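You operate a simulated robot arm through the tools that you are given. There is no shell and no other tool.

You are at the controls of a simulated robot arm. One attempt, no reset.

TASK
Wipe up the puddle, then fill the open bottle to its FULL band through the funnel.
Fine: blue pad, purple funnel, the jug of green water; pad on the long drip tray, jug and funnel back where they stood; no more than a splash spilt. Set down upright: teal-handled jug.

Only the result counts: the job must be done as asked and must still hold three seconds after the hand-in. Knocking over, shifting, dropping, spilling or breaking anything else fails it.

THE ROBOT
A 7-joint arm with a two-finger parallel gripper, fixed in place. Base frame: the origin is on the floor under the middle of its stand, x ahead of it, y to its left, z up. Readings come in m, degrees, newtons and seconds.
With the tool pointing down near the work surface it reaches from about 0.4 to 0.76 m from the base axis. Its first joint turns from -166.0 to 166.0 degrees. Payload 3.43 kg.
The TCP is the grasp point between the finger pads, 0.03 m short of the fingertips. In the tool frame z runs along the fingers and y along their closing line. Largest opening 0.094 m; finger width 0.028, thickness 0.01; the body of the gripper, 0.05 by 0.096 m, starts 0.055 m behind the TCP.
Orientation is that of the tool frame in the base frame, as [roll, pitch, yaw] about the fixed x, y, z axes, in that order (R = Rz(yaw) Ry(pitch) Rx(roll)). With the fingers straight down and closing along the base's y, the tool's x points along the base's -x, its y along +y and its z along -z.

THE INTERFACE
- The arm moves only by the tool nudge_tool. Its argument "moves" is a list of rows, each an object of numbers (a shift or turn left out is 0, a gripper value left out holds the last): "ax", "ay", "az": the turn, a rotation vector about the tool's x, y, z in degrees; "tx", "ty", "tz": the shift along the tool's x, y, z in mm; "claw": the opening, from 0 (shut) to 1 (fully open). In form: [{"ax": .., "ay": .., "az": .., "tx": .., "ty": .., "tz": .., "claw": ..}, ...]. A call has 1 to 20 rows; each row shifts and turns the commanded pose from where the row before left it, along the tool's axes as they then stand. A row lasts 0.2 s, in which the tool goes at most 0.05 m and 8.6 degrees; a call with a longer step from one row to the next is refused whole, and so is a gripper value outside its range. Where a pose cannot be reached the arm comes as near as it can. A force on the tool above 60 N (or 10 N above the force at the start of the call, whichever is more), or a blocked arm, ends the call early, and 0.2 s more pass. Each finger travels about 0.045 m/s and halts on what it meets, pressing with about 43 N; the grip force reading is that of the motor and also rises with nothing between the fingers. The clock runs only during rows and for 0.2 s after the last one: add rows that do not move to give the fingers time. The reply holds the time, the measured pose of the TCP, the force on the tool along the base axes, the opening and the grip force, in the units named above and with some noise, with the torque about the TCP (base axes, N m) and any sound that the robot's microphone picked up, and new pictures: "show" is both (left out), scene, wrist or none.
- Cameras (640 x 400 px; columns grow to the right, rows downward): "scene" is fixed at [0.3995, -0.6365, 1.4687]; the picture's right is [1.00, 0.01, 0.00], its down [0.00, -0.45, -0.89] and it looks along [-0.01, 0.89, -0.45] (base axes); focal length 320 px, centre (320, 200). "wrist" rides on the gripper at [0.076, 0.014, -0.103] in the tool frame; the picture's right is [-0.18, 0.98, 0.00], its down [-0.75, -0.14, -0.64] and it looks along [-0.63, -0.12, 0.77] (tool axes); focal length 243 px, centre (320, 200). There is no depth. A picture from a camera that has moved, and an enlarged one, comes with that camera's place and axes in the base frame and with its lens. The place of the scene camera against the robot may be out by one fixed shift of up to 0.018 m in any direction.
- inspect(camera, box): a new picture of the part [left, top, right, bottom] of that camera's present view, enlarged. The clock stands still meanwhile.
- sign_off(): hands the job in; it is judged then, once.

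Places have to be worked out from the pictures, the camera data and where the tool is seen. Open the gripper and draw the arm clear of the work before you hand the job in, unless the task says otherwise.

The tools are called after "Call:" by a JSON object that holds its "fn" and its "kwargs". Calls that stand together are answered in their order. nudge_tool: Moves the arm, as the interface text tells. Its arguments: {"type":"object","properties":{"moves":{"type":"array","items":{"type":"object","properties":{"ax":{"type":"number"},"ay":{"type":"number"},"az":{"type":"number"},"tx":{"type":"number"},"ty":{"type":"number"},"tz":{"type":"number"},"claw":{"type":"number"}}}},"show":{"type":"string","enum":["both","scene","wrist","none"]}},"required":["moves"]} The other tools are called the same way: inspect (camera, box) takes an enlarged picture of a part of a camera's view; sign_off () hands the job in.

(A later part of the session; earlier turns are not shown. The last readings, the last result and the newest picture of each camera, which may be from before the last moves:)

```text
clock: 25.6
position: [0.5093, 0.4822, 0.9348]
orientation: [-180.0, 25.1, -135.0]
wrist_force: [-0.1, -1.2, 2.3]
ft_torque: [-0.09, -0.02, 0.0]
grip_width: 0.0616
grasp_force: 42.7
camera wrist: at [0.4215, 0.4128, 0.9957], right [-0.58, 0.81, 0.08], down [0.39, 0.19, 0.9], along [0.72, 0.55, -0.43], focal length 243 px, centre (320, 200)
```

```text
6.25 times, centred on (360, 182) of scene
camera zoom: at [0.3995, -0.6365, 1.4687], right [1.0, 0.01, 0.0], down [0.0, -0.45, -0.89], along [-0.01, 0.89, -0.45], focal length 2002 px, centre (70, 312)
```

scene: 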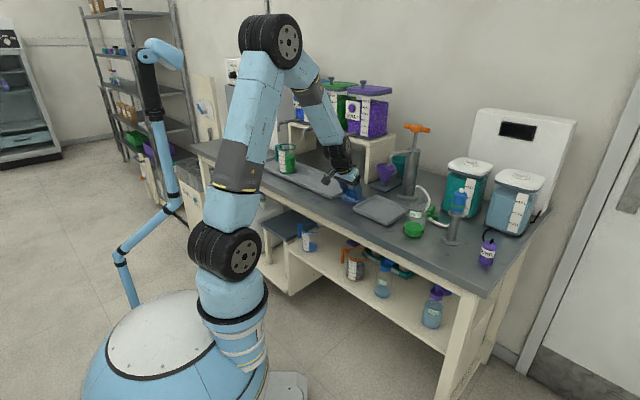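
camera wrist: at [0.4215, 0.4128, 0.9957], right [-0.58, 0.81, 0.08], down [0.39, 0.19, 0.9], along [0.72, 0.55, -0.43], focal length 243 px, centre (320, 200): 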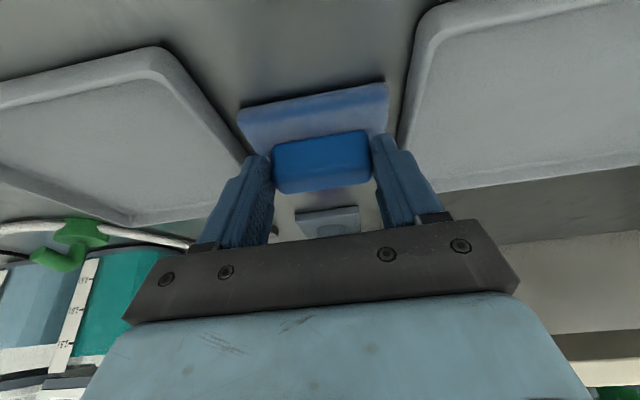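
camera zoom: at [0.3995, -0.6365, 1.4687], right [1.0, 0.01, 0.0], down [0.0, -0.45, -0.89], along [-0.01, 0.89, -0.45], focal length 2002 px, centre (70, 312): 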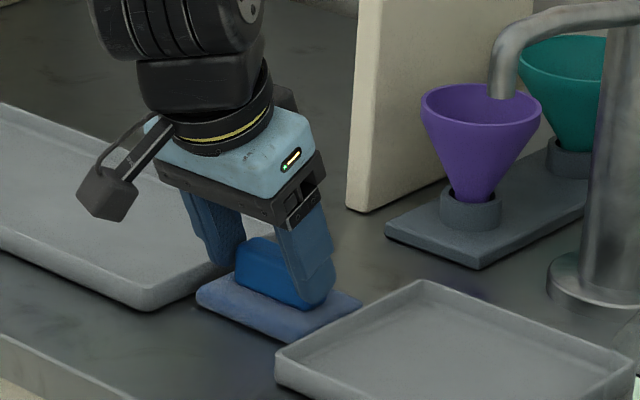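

No blue left ahead of the pad. I lift it 60 mm to see the wiped spot.

Call:
{"fn": "nudge_tool", "kwargs": {"moves": [{"tx": -4, "tz": -8}, {"tx": -6.3, "tz": -13.6}, {"tx": -6.3, "tz": -13.6}, {"tx": -6.3, "tz": -13.6}, {"tx": -3, "tz": -6}, {"tz": 0}], "show": "both"}}

Call:
{"fn": "inspect", "kwargs": {"camera": "scene", "box": [300, 150, 400, 230]}}

Call:
{"fn": "inspect", "kwargs": {"camera": "wrist", "box": [160, 0, 480, 200]}}

```text
clock: 27.0
position: [0.5104, 0.4828, 0.9963]
orientation: [-180.0, 25.0, -135.0]
wrist_force: [0.5, 0.7, -0.4]
ft_torque: [-0.01, -0.03, 0.0]
grip_width: 0.0618
grasp_force: 42.7
camera wrist: at [0.4214, 0.4135, 1.0566], right [-0.58, 0.81, 0.08], down [0.39, 0.19, 0.9], along [0.72, 0.55, -0.43], focal length 243 px, centre (320, 200)
```

scene: 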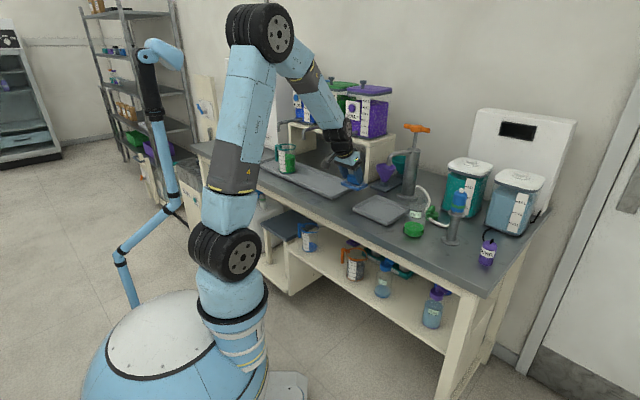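
wrist: 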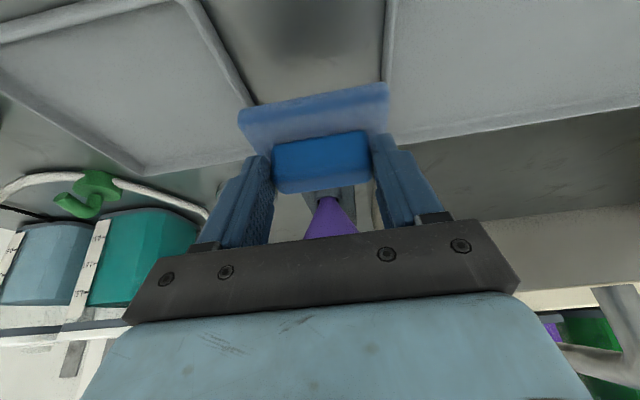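

```text
5.00 times, centred on (350, 190) of scene
camera zoom: at [0.3995, -0.6365, 1.4687], right [1.0, 0.01, 0.0], down [0.0, -0.45, -0.89], along [-0.01, 0.89, -0.45], focal length 1602 px, centre (170, 250)
```

zoom: 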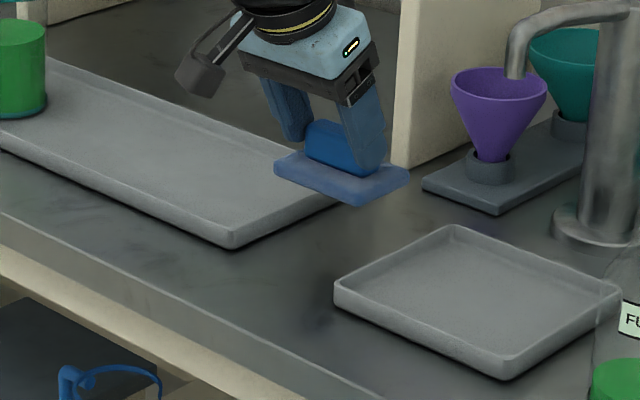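

```text
2.00 times, centred on (320, 100) of wrist
camera zoom: at [0.4214, 0.4135, 1.0566], right [-0.58, 0.81, 0.08], down [0.39, 0.19, 0.9], along [0.72, 0.55, -0.43], focal length 485 px, centre (320, 400)
```

zoom: 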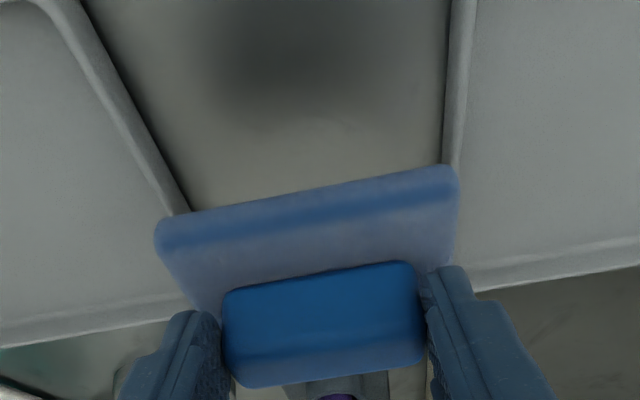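

The spot is clean. I carry the pad left over the long drip tray, staying short of the jug and clear of the tank spouts.

Call:
{"fn": "nudge_tool", "kwargs": {"moves": [{"ty": 15, "tx": 0.8, "tz": -0.4}, {"ty": 26, "tx": 0.8, "tz": -0.4}, {"ty": 26, "tx": 0.8, "tz": -0.4}, {"ty": 26, "tx": 0.8, "tz": -0.4}, {"ty": 26, "tx": 0.8, "tz": -0.4}, {"ty": 26, "tx": 0.8, "tz": -0.4}, {"ty": 26, "tx": 0.8, "tz": -0.4}, {"ty": 26, "tx": 0.8, "tz": -0.4}, {"ty": 12}, {"tz": 0}], "show": "both"}}

Call:
{"fn": "inspect", "kwargs": {"camera": "scene", "box": [230, 110, 370, 220]}}

Call:
{"fn": "inspect", "kwargs": {"camera": "wrist", "box": [160, 0, 640, 300]}}

```text
clock: 29.2
position: [0.3574, 0.6255, 0.9956]
orientation: [-180.0, 25.0, -135.0]
wrist_force: [0.4, 0.6, -0.2]
ft_torque: [-0.01, 0.01, -0.03]
grip_width: 0.0615
grasp_force: 43.0
camera wrist: at [0.2686, 0.5564, 1.0551], right [-0.58, 0.81, 0.08], down [0.39, 0.19, 0.9], along [0.72, 0.55, -0.43], focal length 243 px, centre (320, 200)
```

scene: 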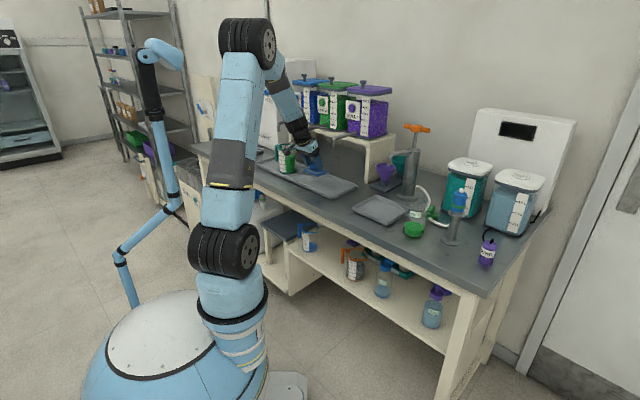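
wrist: 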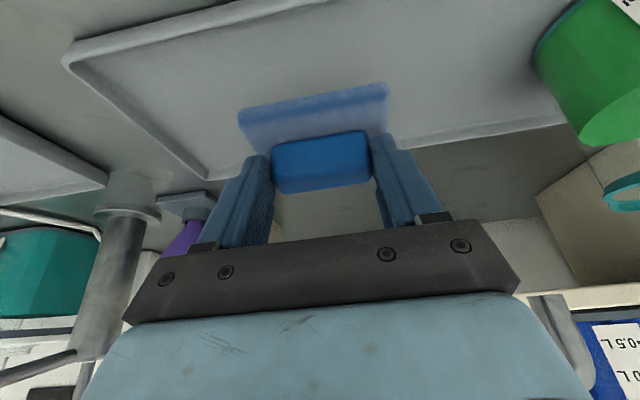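

```text
3.64 times, centred on (300, 165) of scene
camera zoom: at [0.3995, -0.6365, 1.4687], right [1.0, 0.01, 0.0], down [0.0, -0.45, -0.89], along [-0.01, 0.89, -0.45], focal length 1165 px, centre (393, 327)
```

zoom: 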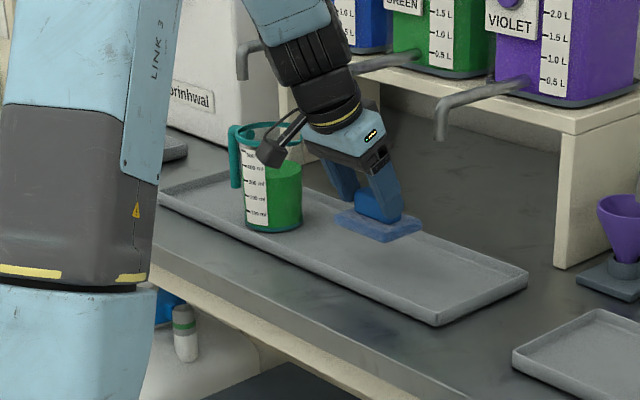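

```text
1.33 times, centred on (400, 150) of wrist
camera zoom: at [0.2686, 0.5564, 1.0551], right [-0.58, 0.81, 0.08], down [0.39, 0.19, 0.9], along [0.72, 0.55, -0.43], focal length 324 px, centre (213, 267)
```

zoom: 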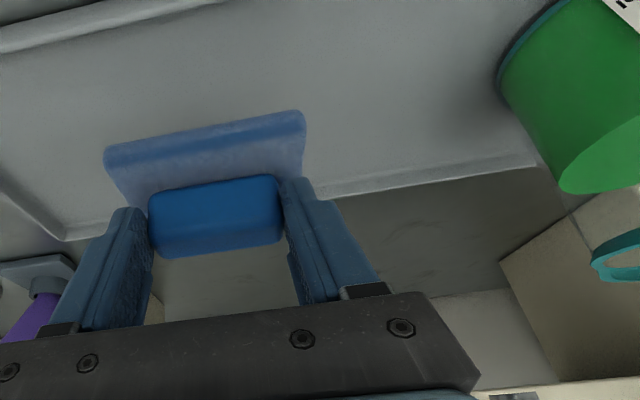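

Tray spans n≈0.655–0.81 here; the pad would land at n≈0.705, so I shift 12 mm back for margin and lower 48 mm.

Call:
{"fn": "nudge_tool", "kwargs": {"moves": [{"tx": -5.5, "tz": 2.5}, {"tx": -5.5, "tz": 2.5}, {"tx": 5.1, "tz": 10.9}, {"tx": 5.1, "tz": 10.9}, {"tx": 5.1, "tz": 10.9}, {"tx": 2.5, "tz": 5.4}, {"tx": 2.5, "tz": 5.4}, {"tz": 0}], "show": "both"}}

Call:
{"fn": "inspect", "kwargs": {"camera": "scene", "box": [260, 120, 360, 200]}}

```text
clock: 31.0
position: [0.3657, 0.6338, 0.949]
orientation: [-180.0, 25.0, -135.0]
wrist_force: [-0.1, 0.1, -0.1]
ft_torque: [0.0, 0.0, -0.02]
grip_width: 0.0616
grasp_force: 43.2
camera wrist: at [0.2768, 0.5646, 1.0091], right [-0.58, 0.81, 0.08], down [0.39, 0.19, 0.9], along [0.72, 0.55, -0.43], focal length 243 px, centre (320, 200)
```

scene: 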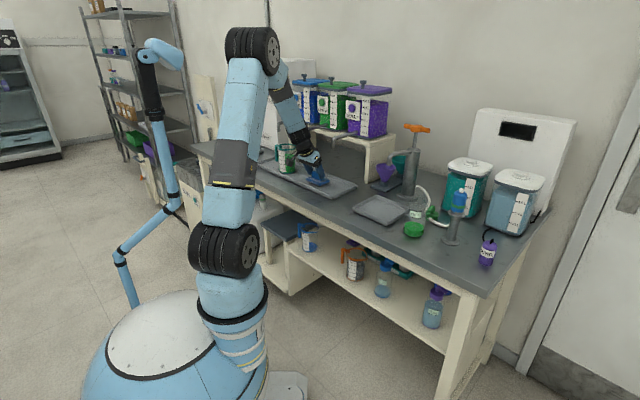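
wrist: 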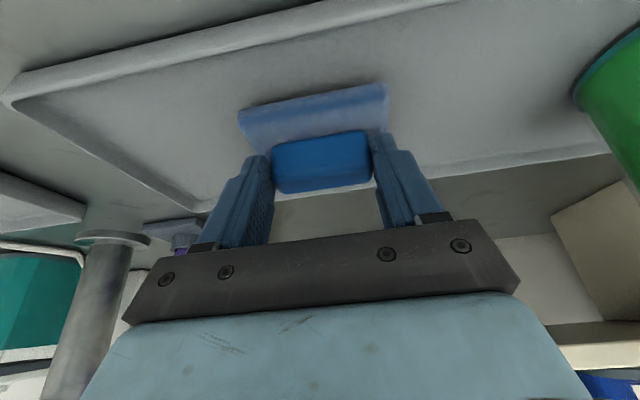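

```text
5.00 times, centred on (310, 160) of scene
camera zoom: at [0.3995, -0.6365, 1.4687], right [1.0, 0.01, 0.0], down [0.0, -0.45, -0.89], along [-0.01, 0.89, -0.45], focal length 1602 px, centre (370, 400)
```

zoom: 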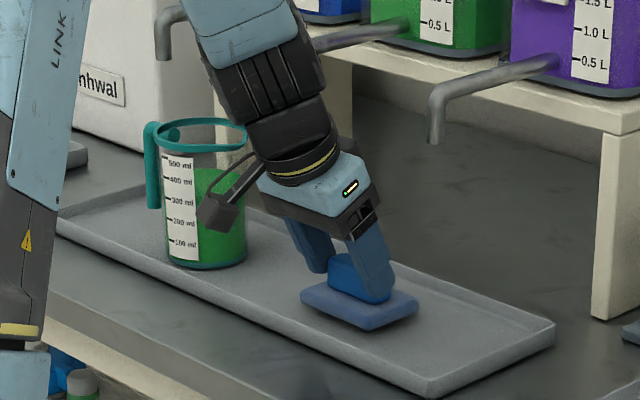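

Pad is just above the tray floor, well inside it. I lower in 2 mm steps until contact shows.

Call:
{"fn": "nudge_tool", "kwargs": {"moves": [{"tx": 0.85, "tz": 1.8}, {"tx": 0.85, "tz": 1.8}, {"tx": 0.85, "tz": 1.8}, {"tz": 0}], "show": "none"}}

```text
clock: 32.0
position: [0.3647, 0.635, 0.9426]
orientation: [179.9, 25.1, -134.9]
wrist_force: [0.7, 0.0, -0.5]
ft_torque: [0.0, -0.01, 0.0]
grip_width: 0.0622
grasp_force: 42.9
```

Call:
{"fn": "nudge_tool", "kwargs": {"moves": [{"tx": 0.42, "tz": 0.9}, {"tx": 0.42, "tz": 0.9}, {"tz": 0}], "show": "none"}}

```text
clock: 32.8
position: [0.366, 0.6341, 0.9409]
orientation: [180.0, 24.9, -135.0]
wrist_force: [0.2, -0.5, -1.2]
ft_torque: [0.02, 0.0, -0.02]
grip_width: 0.0618
grasp_force: 43.0
```

No contact yet at z=0.941; I keep stepping down 1 mm at a time.

Call:
{"fn": "nudge_tool", "kwargs": {"moves": [{"tx": 0.42, "tz": 0.9}, {"tz": 0}], "show": "none"}}

```text
clock: 33.4
position: [0.366, 0.6351, 0.9409]
orientation: [180.0, 24.9, -134.9]
wrist_force: [0.0, -0.9, 0.8]
ft_torque: [-0.09, 0.0, 0.02]
grip_width: 0.0617
grasp_force: 42.7
```

Call:
{"fn": "nudge_tool", "kwargs": {"moves": [{"tx": 0.3, "tz": 0.6}, {"tz": 0}], "show": "none"}}

```text
clock: 34.0
position: [0.3665, 0.6349, 0.9399]
orientation: [179.9, 25.1, -135.0]
wrist_force: [3.0, 0.3, 13.0]
ft_torque: [-0.19, -0.25, 0.05]
grip_width: 0.0622
grasp_force: 43.3
```

The pad rests on the tray floor (13 N). I open the gripper and back off along the tool axis.

Call:
{"fn": "nudge_tool", "kwargs": {"moves": [{"claw": 0.8}, {"claw": 1}, {"claw": 1}, {"claw": 1}, {"tz": -5}, {"tz": -15}, {"tz": -20}, {"tz": -20}, {"tz": -20}, {"tz": -20}, {"tz": 0}], "show": "both"}}

Call:
{"fn": "inspect", "kwargs": {"camera": "scene", "box": [260, 120, 360, 200]}}

```text
clock: 36.4
position: [0.3363, 0.6034, 1.0305]
orientation: [-180.0, 25.0, -135.0]
wrist_force: [-0.2, 0.3, -0.6]
ft_torque: [-0.05, -0.01, -0.03]
grip_width: 0.0942
grasp_force: 0.0
camera wrist: at [0.2475, 0.5341, 1.0904], right [-0.58, 0.81, 0.08], down [0.39, 0.19, 0.9], along [0.72, 0.55, -0.43], focal length 243 px, centre (320, 200)
```

scene: 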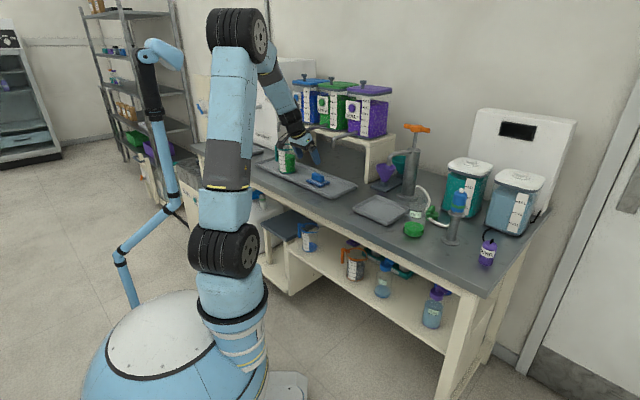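
wrist: 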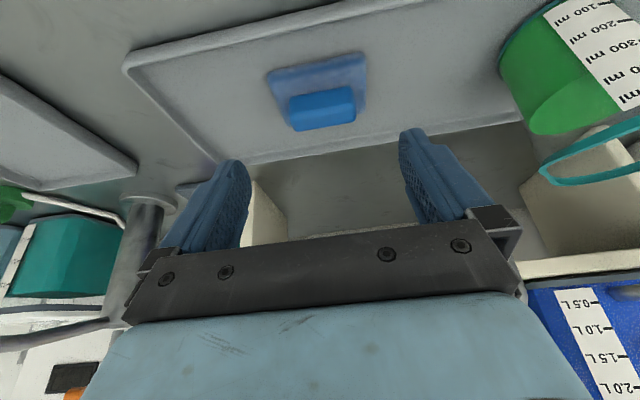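

```text
5.00 times, centred on (310, 160) of scene
camera zoom: at [0.3995, -0.6365, 1.4687], right [1.0, 0.01, 0.0], down [0.0, -0.45, -0.89], along [-0.01, 0.89, -0.45], focal length 1602 px, centre (370, 400)
```

zoom: 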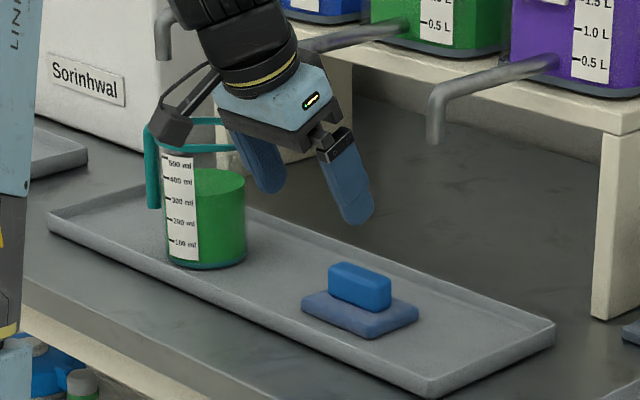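

Pad is lying flat in the long tray. Triangulating earlier wrist views puts the purple funnel's rim at about (u=0.034, n=0.90, z=0.977, Ø≈78 mm). I retract and swing right to view the bottle side-on to find its neck height.

Call:
{"fn": "nudge_tool", "kwargs": {"moves": [{"tx": 19, "tz": -13.3}, {"tx": 19, "tz": -13.3}, {"tx": 19, "tz": -13.3}, {"tx": 19, "tz": -13.3}, {"tx": 19, "tz": -13.3}, {"ty": -25}, {"ty": -42}, {"ty": -42}, {"ty": -42}, {"ty": -42}, {"ty": -42}, {"ty": -42}, {"ty": -42}, {"ty": -42}, {"ty": -42}, {"ty": -42}, {"ty": -24, "ay": -6.7}, {"ay": -6.7}, {"ay": -6.6}, {"tz": 0}], "show": "both"}}

```text
clock: 40.6
position: [0.5874, 0.1917, 1.0486]
orientation: [-180.0, 45.0, -135.0]
wrist_force: [-0.2, 0.1, 0.1]
ft_torque: [0.01, -0.01, 0.02]
grip_width: 0.0941
grasp_force: 0.0
camera wrist: at [0.4879, 0.1118, 1.0668], right [-0.6, 0.79, 0.13], down [0.16, -0.04, 0.99], along [0.78, 0.62, -0.1], focal length 243 px, centre (320, 200)
```

scene: 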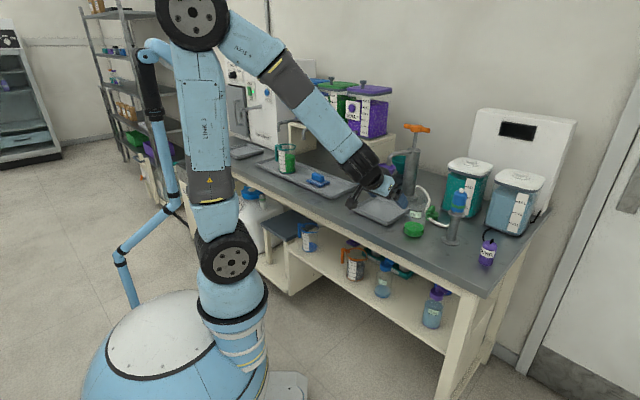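
wrist: 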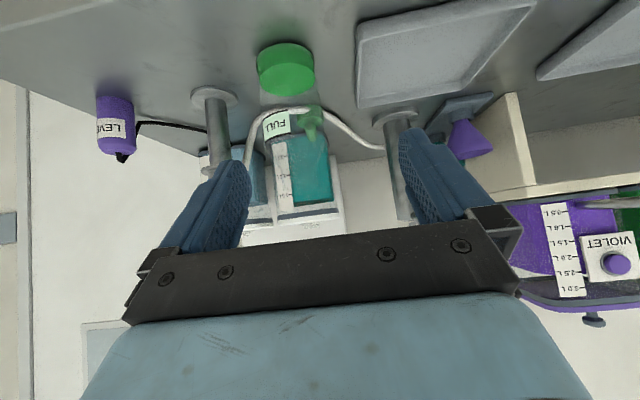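

Call:
{"fn": "inspect", "kwargs": {"camera": "wrist", "box": [220, 30, 370, 245]}}

Call:
{"fn": "inspect", "kwargs": {"camera": "wrist", "box": [240, 100, 360, 240]}}

Call:
{"fn": "inspect", "kwargs": {"camera": "wrist", "box": [370, 70, 550, 210]}}

```text
1.86 times, centred on (295, 138) of wrist
camera zoom: at [0.4879, 0.1118, 1.0668], right [-0.6, 0.79, 0.13], down [0.16, -0.04, 0.99], along [0.78, 0.62, -0.1], focal length 451 px, centre (366, 316)
```

zoom: 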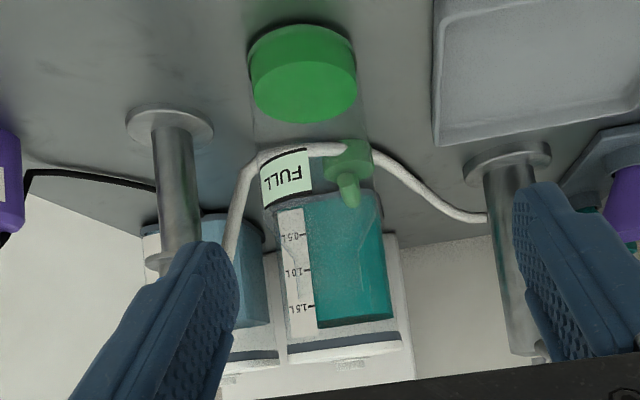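

```text
2.86 times, centred on (300, 170) of wrist
camera zoom: at [0.4879, 0.1118, 1.0668], right [-0.6, 0.79, 0.13], down [0.16, -0.04, 0.99], along [0.78, 0.62, -0.1], focal length 693 px, centre (377, 286)
```

zoom: 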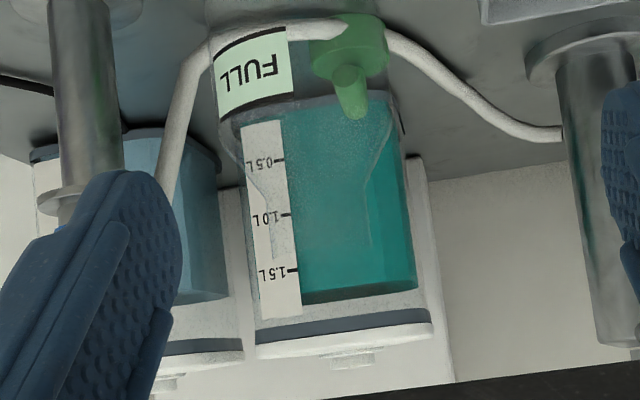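

```text
2.86 times, centred on (460, 140) of wrist
camera zoom: at [0.4879, 0.1118, 1.0668], right [-0.6, 0.79, 0.13], down [0.16, -0.04, 0.99], along [0.78, 0.62, -0.1], focal length 693 px, centre (-80, 371)
```

zoom: 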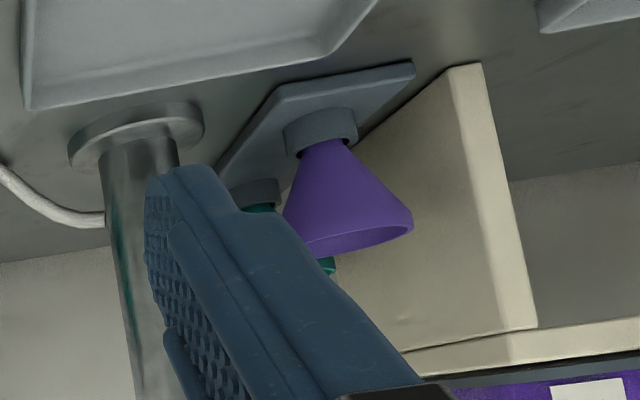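

The bottle's neck top is around z≈1.03, FULL band roughly z 0.954–0.975, level now ≈0.903; bottle axis ≈(u 0.313, n 0.677). Now I move in front of the purple funnel with 45° tilt for a closer look.

Call:
{"fn": "nudge_tool", "kwargs": {"moves": [{"ty": 25}, {"ty": 42}, {"ty": 42}, {"ty": 42}, {"ty": 42}, {"ty": 42}, {"ty": 10, "tx": -12, "tz": 10}, {"tx": -24, "tz": 19.5}, {"tx": -24, "tz": 19.5}, {"tx": -24, "tz": 19.5}, {"tx": -24, "tz": 19.5}, {"tx": -24, "tz": 19.5}, {"tx": -24, "tz": 19.5}, {"tx": -24, "tz": 19.5}, {"tx": -12, "tz": 9}, {"tz": 0}], "show": "both"}}

Call:
{"fn": "inspect", "kwargs": {"camera": "wrist", "box": [200, 60, 480, 245]}}

Call:
{"fn": "inspect", "kwargs": {"camera": "scene", "box": [330, 110, 430, 190]}}

```text
clock: 44.0
position: [0.5879, 0.5408, 1.0759]
orientation: [-180.0, 45.0, -135.1]
wrist_force: [-0.4, 0.6, 0.0]
ft_torque: [0.01, 0.01, -0.02]
grip_width: 0.0941
grasp_force: 0.1
camera wrist: at [0.4893, 0.4604, 1.0934], right [-0.6, 0.79, 0.13], down [0.16, -0.04, 0.99], along [0.78, 0.62, -0.1], focal length 243 px, centre (320, 200)
```

scene: 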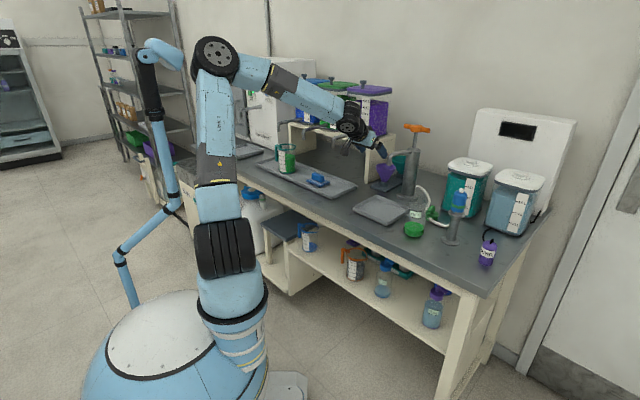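
wrist: 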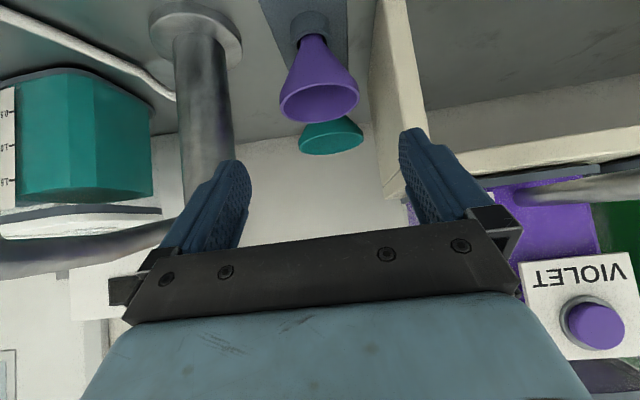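

```text
2.16 times, centred on (340, 152) of wrist
camera zoom: at [0.4893, 0.4604, 1.0934], right [-0.6, 0.79, 0.13], down [0.16, -0.04, 0.99], along [0.78, 0.62, -0.1], focal length 525 px, centre (277, 303)
```

zoom: 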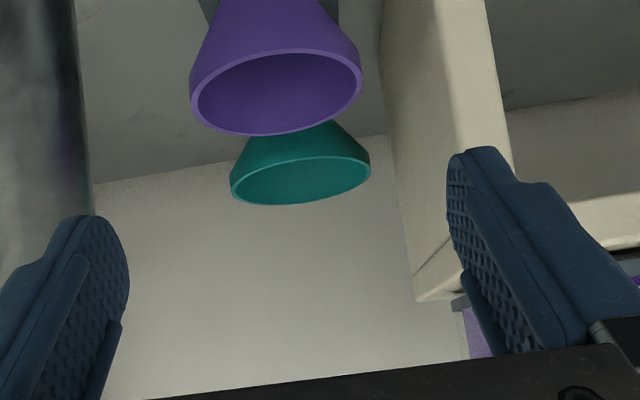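

```text
5.00 times, centred on (380, 150) of scene
camera zoom: at [0.3995, -0.6365, 1.4687], right [1.0, 0.01, 0.0], down [0.0, -0.45, -0.89], along [-0.01, 0.89, -0.45], focal length 1602 px, centre (20, 450)
```

zoom: 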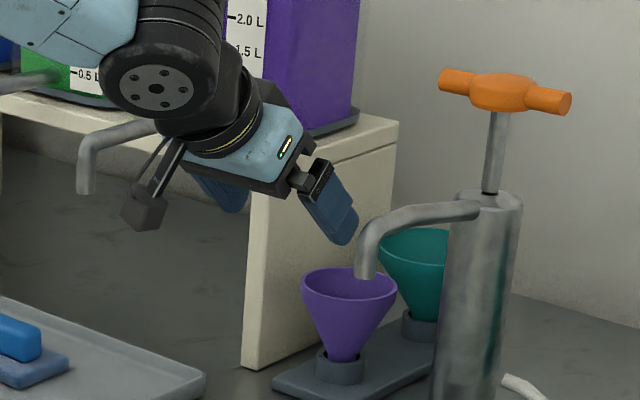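

The arm reaches this easily; funnel rim refined to (u≈0.035, n≈0.900, z≈0.975). I narrow the opening slightly for clearance from the shelf panel and advance 95 mm along the tool axis.

Call:
{"fn": "nudge_tool", "kwargs": {"moves": [{"claw": 0.94, "tz": 10, "ty": -0.8}, {"tz": 15, "ty": -0.8}, {"tz": 15}, {"tz": 15}, {"tz": 15}, {"tz": 15}, {"tz": 10}, {"tz": 0}], "show": "both"}}

Call:
{"fn": "inspect", "kwargs": {"camera": "wrist", "box": [200, 60, 480, 245]}}

Call:
{"fn": "inspect", "kwargs": {"camera": "scene", "box": [330, 110, 430, 190]}}

```text
clock: 45.8
position: [0.6354, 0.5854, 1.0091]
orientation: [-180.0, 45.0, -135.1]
wrist_force: [0.0, 0.4, -0.2]
ft_torque: [0.01, -0.03, -0.02]
grip_width: 0.0883
grasp_force: 0.0
camera wrist: at [0.5373, 0.5059, 1.0273], right [-0.6, 0.79, 0.13], down [0.16, -0.04, 0.99], along [0.78, 0.62, -0.1], focal length 243 px, centre (320, 200)
```

scene: 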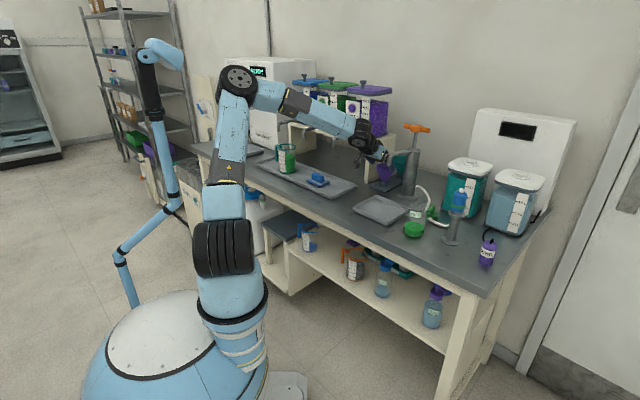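
wrist: 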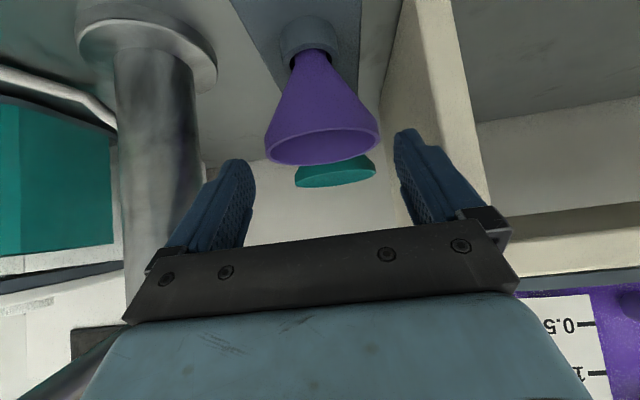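

```text
2.16 times, centred on (340, 152) of wrist
camera zoom: at [0.5373, 0.5059, 1.0273], right [-0.6, 0.79, 0.13], down [0.16, -0.04, 0.99], along [0.78, 0.62, -0.1], focal length 525 px, centre (277, 303)
```

zoom: 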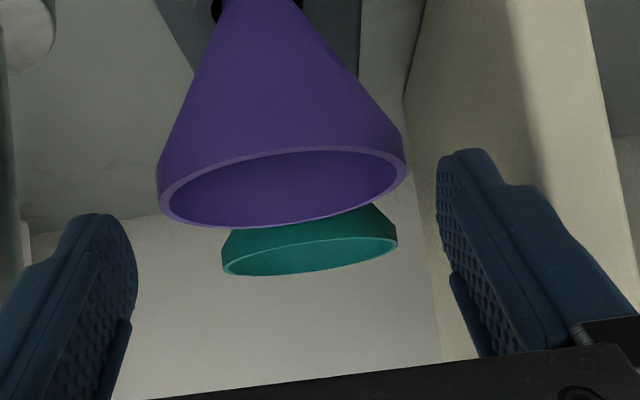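

```text
5.00 times, centred on (380, 150) of scene
camera zoom: at [0.3995, -0.6365, 1.4687], right [1.0, 0.01, 0.0], down [0.0, -0.45, -0.89], along [-0.01, 0.89, -0.45], focal length 1602 px, centre (20, 450)
```

zoom: 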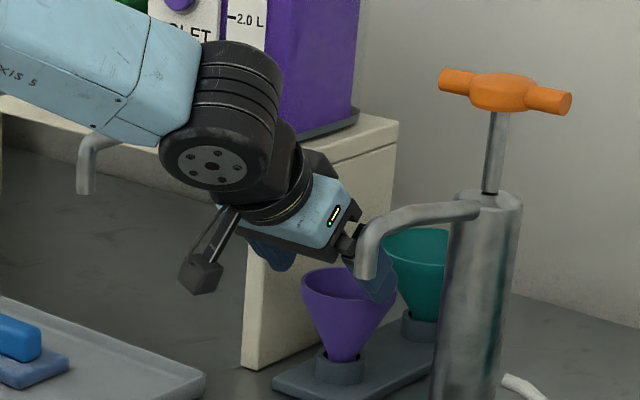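

Funnel rim sits centred between the fingers (u≈0.035, n≈0.898). I advance the last 30 mm and close on the rim.

Call:
{"fn": "nudge_tool", "kwargs": {"moves": [{"tz": 10}, {"tz": 10}, {"tz": 10}, {"tz": 0}], "show": "wrist"}}

Call:
{"fn": "inspect", "kwargs": {"camera": "wrist", "box": [200, 60, 480, 245]}}

```text
clock: 46.8
position: [0.6522, 0.601, 0.9876]
orientation: [180.0, 45.0, -135.0]
wrist_force: [-0.4, -0.2, -0.6]
ft_torque: [-0.03, 0.02, 0.0]
grip_width: 0.0882
grasp_force: 0.0
camera wrist: at [0.5524, 0.52, 1.0055], right [-0.6, 0.79, 0.13], down [0.16, -0.04, 0.99], along [0.78, 0.62, -0.1], focal length 243 px, centre (320, 200)
```

wrist: 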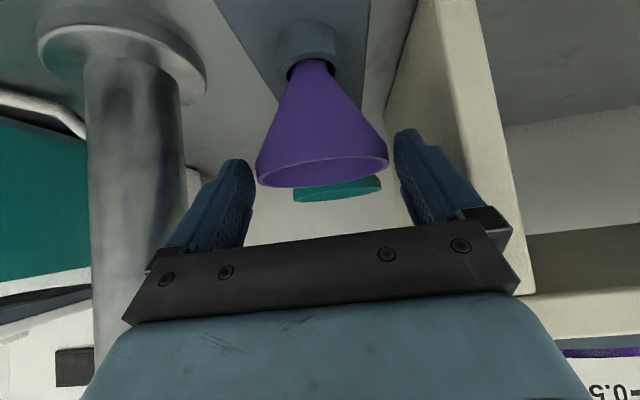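

```text
2.16 times, centred on (340, 152) of wrist
camera zoom: at [0.5524, 0.52, 1.0055], right [-0.6, 0.79, 0.13], down [0.16, -0.04, 0.99], along [0.78, 0.62, -0.1], focal length 525 px, centre (277, 303)
```

zoom: 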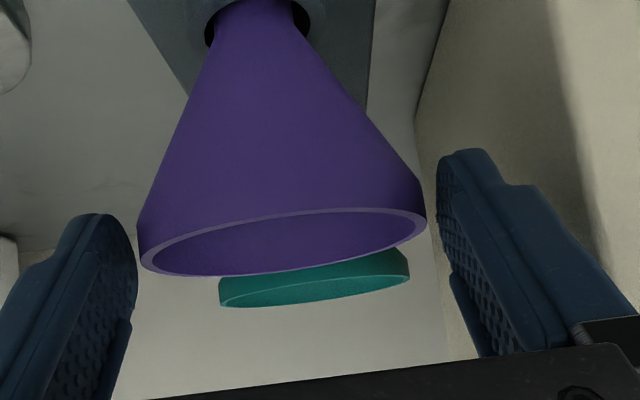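

Rim extremes lie in the finger-pad region. I close the gripper on the rim.

Call:
{"fn": "nudge_tool", "kwargs": {"moves": [{"claw": 0.88}, {"claw": 0.8}, {"claw": 0.75}, {"claw": 0.75}, {"claw": 0.75}], "show": "wrist"}}

Call:
{"fn": "inspect", "kwargs": {"camera": "wrist", "box": [200, 60, 480, 245]}}

```text
clock: 48.0
position: [0.6517, 0.5991, 0.9876]
orientation: [-179.9, 44.9, -135.0]
wrist_force: [-0.1, 0.0, 0.0]
ft_torque: [0.02, -0.01, -0.03]
grip_width: 0.0847
grasp_force: 42.5
camera wrist: at [0.5524, 0.5199, 1.0055], right [-0.6, 0.79, 0.13], down [0.16, -0.04, 0.99], along [0.78, 0.62, -0.1], focal length 243 px, centre (320, 200)
```

wrist: 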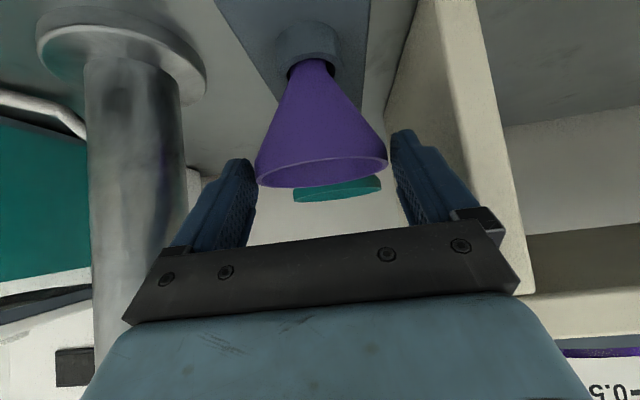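

```text
2.16 times, centred on (340, 152) of wrist
camera zoom: at [0.5524, 0.5199, 1.0055], right [-0.6, 0.79, 0.13], down [0.16, -0.04, 0.99], along [0.78, 0.62, -0.1], focal length 525 px, centre (277, 303)
```

zoom: 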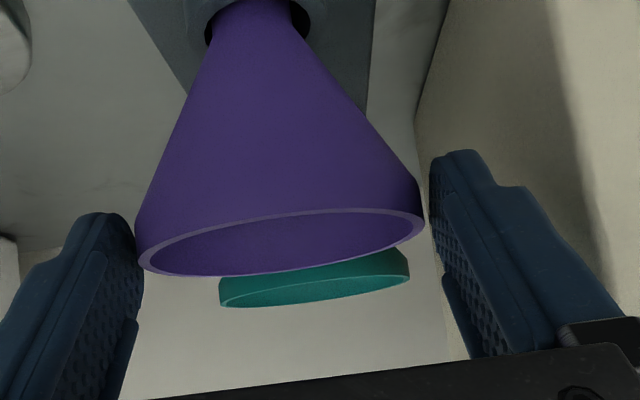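

Rim gripped at 84.7 mm with 42 N. I lift straight up 40 mm slowly and check the funnel hangs upright.

Call:
{"fn": "nudge_tool", "kwargs": {"moves": [{"tx": -3.5, "tz": -3.5}, {"tx": -5, "tz": -5}, {"tx": -7, "tz": -7}, {"tx": -7, "tz": -7}, {"tx": -6, "tz": -6}, {"tz": 0}], "show": "both"}}

Call:
{"fn": "inspect", "kwargs": {"camera": "scene", "box": [330, 110, 430, 190]}}

```text
clock: 49.4
position: [0.6513, 0.6003, 1.0269]
orientation: [180.0, 45.0, -134.9]
wrist_force: [0.6, -0.5, -0.5]
ft_torque: [0.0, 0.0, 0.02]
grip_width: 0.0845
grasp_force: 43.1
camera wrist: at [0.5521, 0.5208, 1.046], right [-0.6, 0.79, 0.13], down [0.16, -0.04, 0.99], along [0.78, 0.62, -0.1], focal length 243 px, centre (320, 200)
```

scene: 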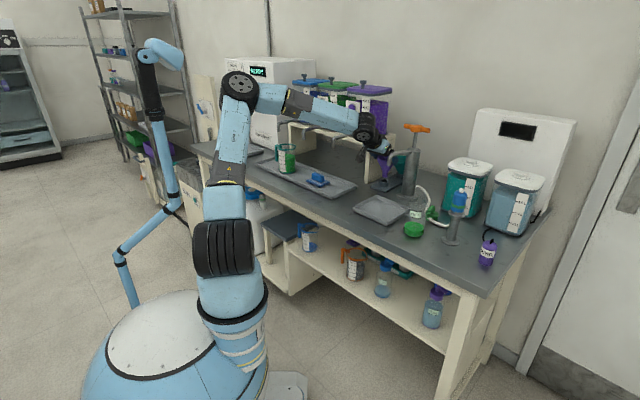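
wrist: 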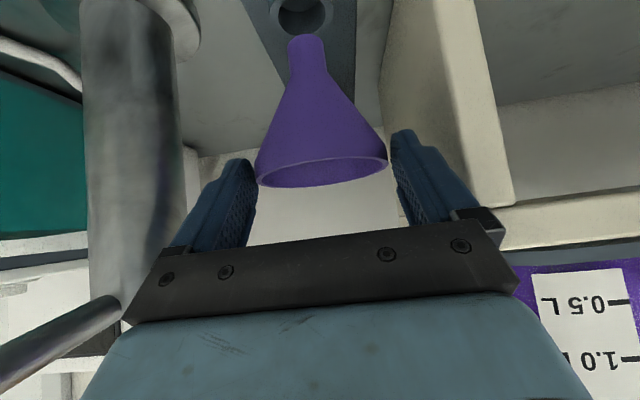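

```text
5.00 times, centred on (380, 150) of scene
camera zoom: at [0.3995, -0.6365, 1.4687], right [1.0, 0.01, 0.0], down [0.0, -0.45, -0.89], along [-0.01, 0.89, -0.45], focal length 1602 px, centre (20, 450)
```

zoom: 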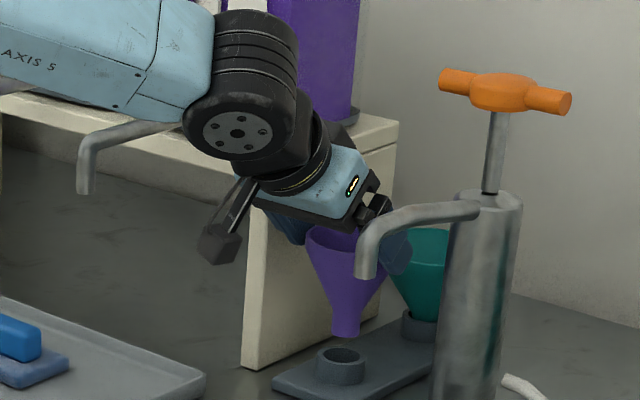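

The funnel is clear of its ring and hanging upright. I continue up to about z=1.14 and retract toward the front of the bench.

Call:
{"fn": "nudge_tool", "kwargs": {"moves": [{"tx": -10, "tz": -10}, {"tx": -14, "tz": -14}, {"tx": -14, "tz": -14}, {"tx": -14, "tz": -14}, {"tx": -14, "tz": -14}, {"tx": -14, "tz": -14}, {"tx": 8, "tz": -8}, {"tx": 17, "tz": -17}, {"tx": 17, "tz": -17}, {"tx": 17, "tz": -17}, {"tx": 17, "tz": -17}, {"tx": 17, "tz": -17}, {"tx": 17, "tz": -17}, {"tx": 17, "tz": -17}, {"tx": 17, "tz": -17}, {"tx": 17, "tz": -17}, {"tx": 17, "tz": -17}, {"tx": 17, "tz": -17}, {"tx": 8, "tz": -8}, {"tz": 0}], "show": "both"}}

```text
clock: 53.6
position: [0.4476, 0.3974, 1.1421]
orientation: [180.0, 45.0, -135.0]
wrist_force: [0.4, -0.2, 0.0]
ft_torque: [0.0, -0.03, 0.0]
grip_width: 0.0847
grasp_force: 43.3
camera wrist: at [0.349, 0.3177, 1.1605], right [-0.6, 0.79, 0.13], down [0.16, -0.04, 0.99], along [0.78, 0.62, -0.1], focal length 243 px, centre (320, 200)
```

scene: 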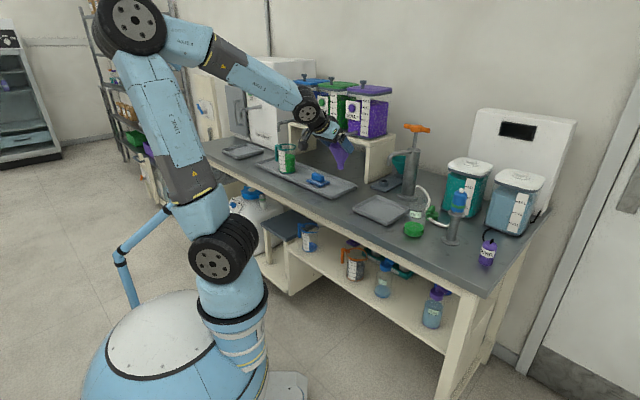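
wrist: 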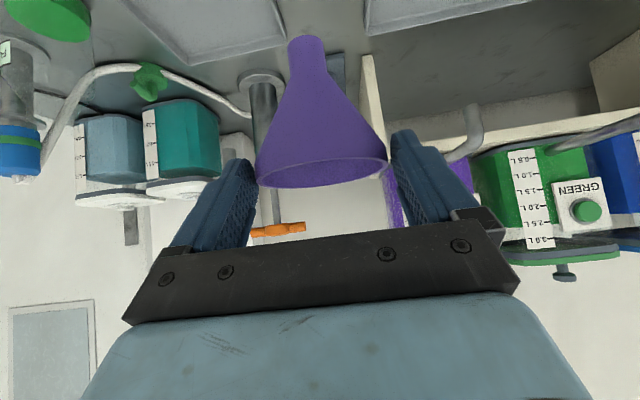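

Funnel held steady. Now I move right along the bench front to in front of the bottle.

Call:
{"fn": "nudge_tool", "kwargs": {"moves": [{"ty": -12}, {"ty": -24}, {"ty": -24}, {"ty": -24}, {"ty": -24}, {"ty": -24}, {"ty": -24}, {"ty": -24}, {"ty": -24}, {"ty": -24}, {"ty": -24}, {"ty": -15}, {"ty": -8}, {"tz": 0}], "show": "both"}}

Call:
{"fn": "inspect", "kwargs": {"camera": "wrist", "box": [220, 0, 440, 200]}}

Call:
{"fn": "inspect", "kwargs": {"camera": "scene", "box": [370, 140, 470, 240]}}

```text
clock: 56.6
position: [0.6442, 0.2012, 1.1411]
orientation: [180.0, 45.0, -135.0]
wrist_force: [0.4, 0.5, 0.0]
ft_torque: [0.0, 0.04, 0.03]
grip_width: 0.0846
grasp_force: 43.5
camera wrist: at [0.5441, 0.1223, 1.1589], right [-0.6, 0.79, 0.13], down [0.16, -0.04, 0.99], along [0.78, 0.62, -0.1], focal length 243 px, centre (320, 200)
```

scene: 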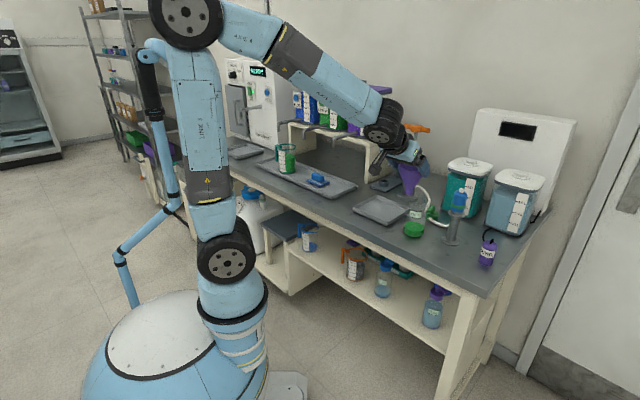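
wrist: 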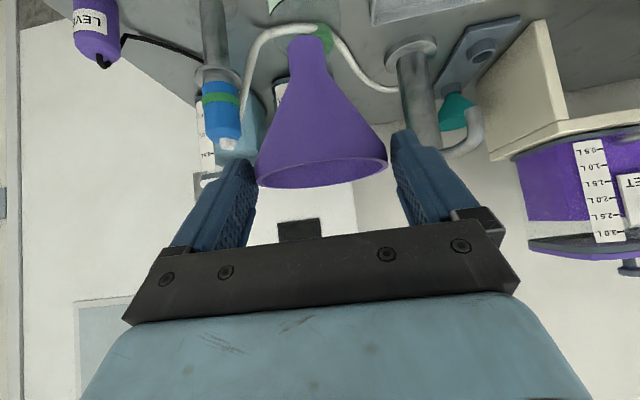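

```text
2.00 times, centred on (330, 100) of wrist
camera zoom: at [0.5441, 0.1223, 1.1589], right [-0.6, 0.79, 0.13], down [0.16, -0.04, 0.99], along [0.78, 0.62, -0.1], focal length 485 px, centre (300, 400)
```

zoom: 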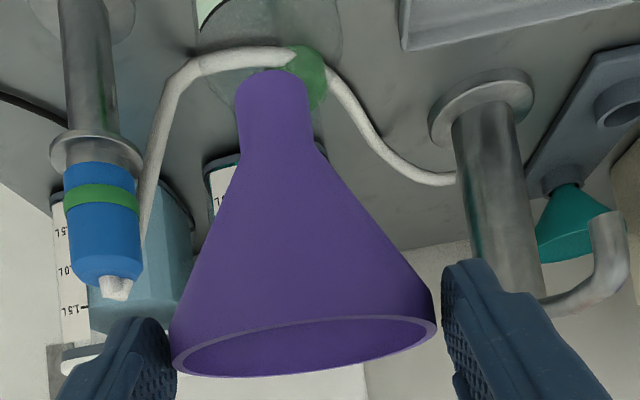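

```text
4.00 times, centred on (420, 190) of scene
camera zoom: at [0.3995, -0.6365, 1.4687], right [1.0, 0.01, 0.0], down [0.0, -0.45, -0.89], along [-0.01, 0.89, -0.45], focal length 1282 px, centre (-80, 240)
```

zoom: 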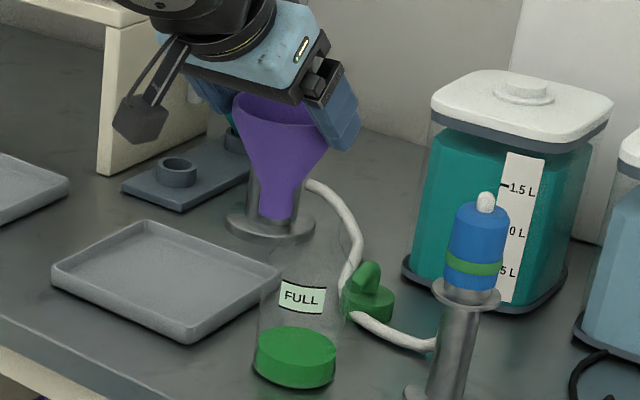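

The funnel hangs straight; now I need to line its stem up with the bottle neck, so I zoom both cameras on the bottle.

Call:
{"fn": "inspect", "kwargs": {"camera": "scene", "box": [390, 180, 440, 245]}}

Call:
{"fn": "inspect", "kwargs": {"camera": "wrist", "box": [250, 0, 370, 80]}}

```text
6.15 times, centred on (415, 212) of scene
camera zoom: at [0.3995, -0.6365, 1.4687], right [1.0, 0.01, 0.0], down [0.0, -0.45, -0.89], along [-0.01, 0.89, -0.45], focal length 1972 px, centre (-265, 123)
```

zoom: 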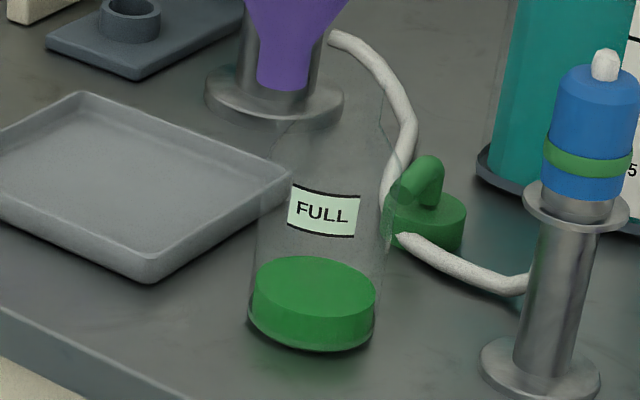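

```text
5.00 times, centred on (310, 40) of wrist
camera zoom: at [0.5441, 0.1223, 1.1589], right [-0.6, 0.79, 0.13], down [0.16, -0.04, 0.99], along [0.78, 0.62, -0.1], focal length 1213 px, centre (370, 1000)
```

zoom: 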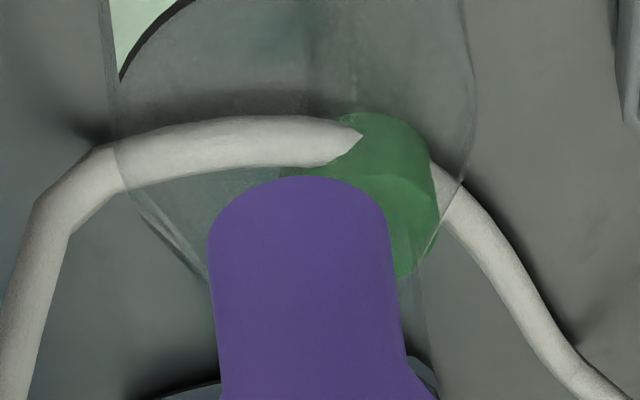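

Combining both views, the bottle axis is near (u≈0.315, n≈0.670), so the stem must go ~60 mm forward and ~4 mm right. I move there staying above the neck.

Call:
{"fn": "nudge_tool", "kwargs": {"moves": [{"tx": -7, "tz": 7, "ty": -1}, {"tx": -10, "tz": 10, "ty": -1}, {"tx": -10, "tz": 10, "ty": -1}, {"tx": -10, "tz": 10, "ty": -0.5}, {"tx": -5, "tz": 5}, {"tz": 0}], "show": "both"}}

Call:
{"fn": "inspect", "kwargs": {"camera": "scene", "box": [390, 165, 440, 245]}}

Call:
{"fn": "inspect", "kwargs": {"camera": "wrist", "box": [230, 0, 380, 100]}}

```text
clock: 58.0
position: [0.6871, 0.2441, 1.141]
orientation: [-180.0, 45.1, -134.9]
wrist_force: [0.7, 0.1, -0.6]
ft_torque: [0.0, 0.02, 0.0]
grip_width: 0.0847
grasp_force: 43.2
camera wrist: at [0.5883, 0.1639, 1.1589], right [-0.6, 0.79, 0.13], down [0.16, -0.04, 0.99], along [0.78, 0.62, -0.1], focal length 243 px, centre (320, 200)
```

scene: 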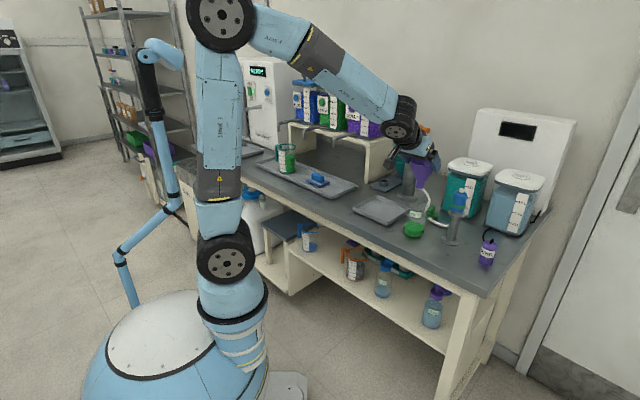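
wrist: 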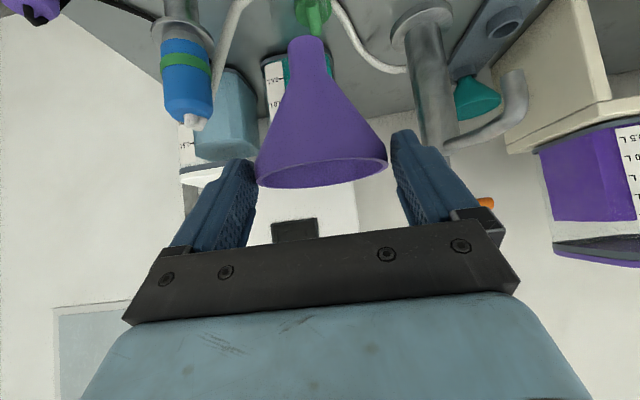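

```text
5.00 times, centred on (415, 205) of scene
camera zoom: at [0.3995, -0.6365, 1.4687], right [1.0, 0.01, 0.0], down [0.0, -0.45, -0.89], along [-0.01, 0.89, -0.45], focal length 1602 px, centre (-155, 175)
```

zoom: 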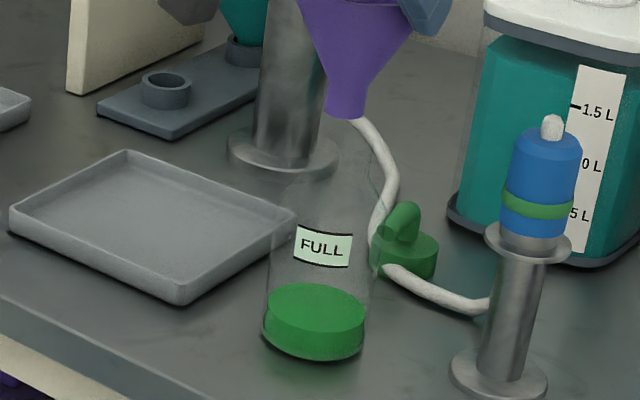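

```text
4.00 times, centred on (305, 50) of wrist
camera zoom: at [0.5883, 0.1639, 1.1589], right [-0.6, 0.79, 0.13], down [0.16, -0.04, 0.99], along [0.78, 0.62, -0.1], focal length 970 px, centre (380, 800)
```

zoom: 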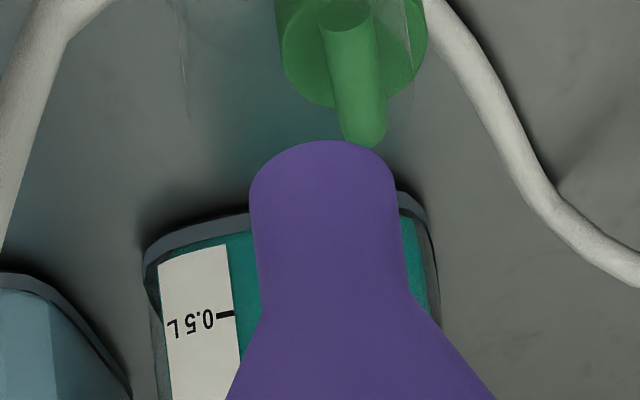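

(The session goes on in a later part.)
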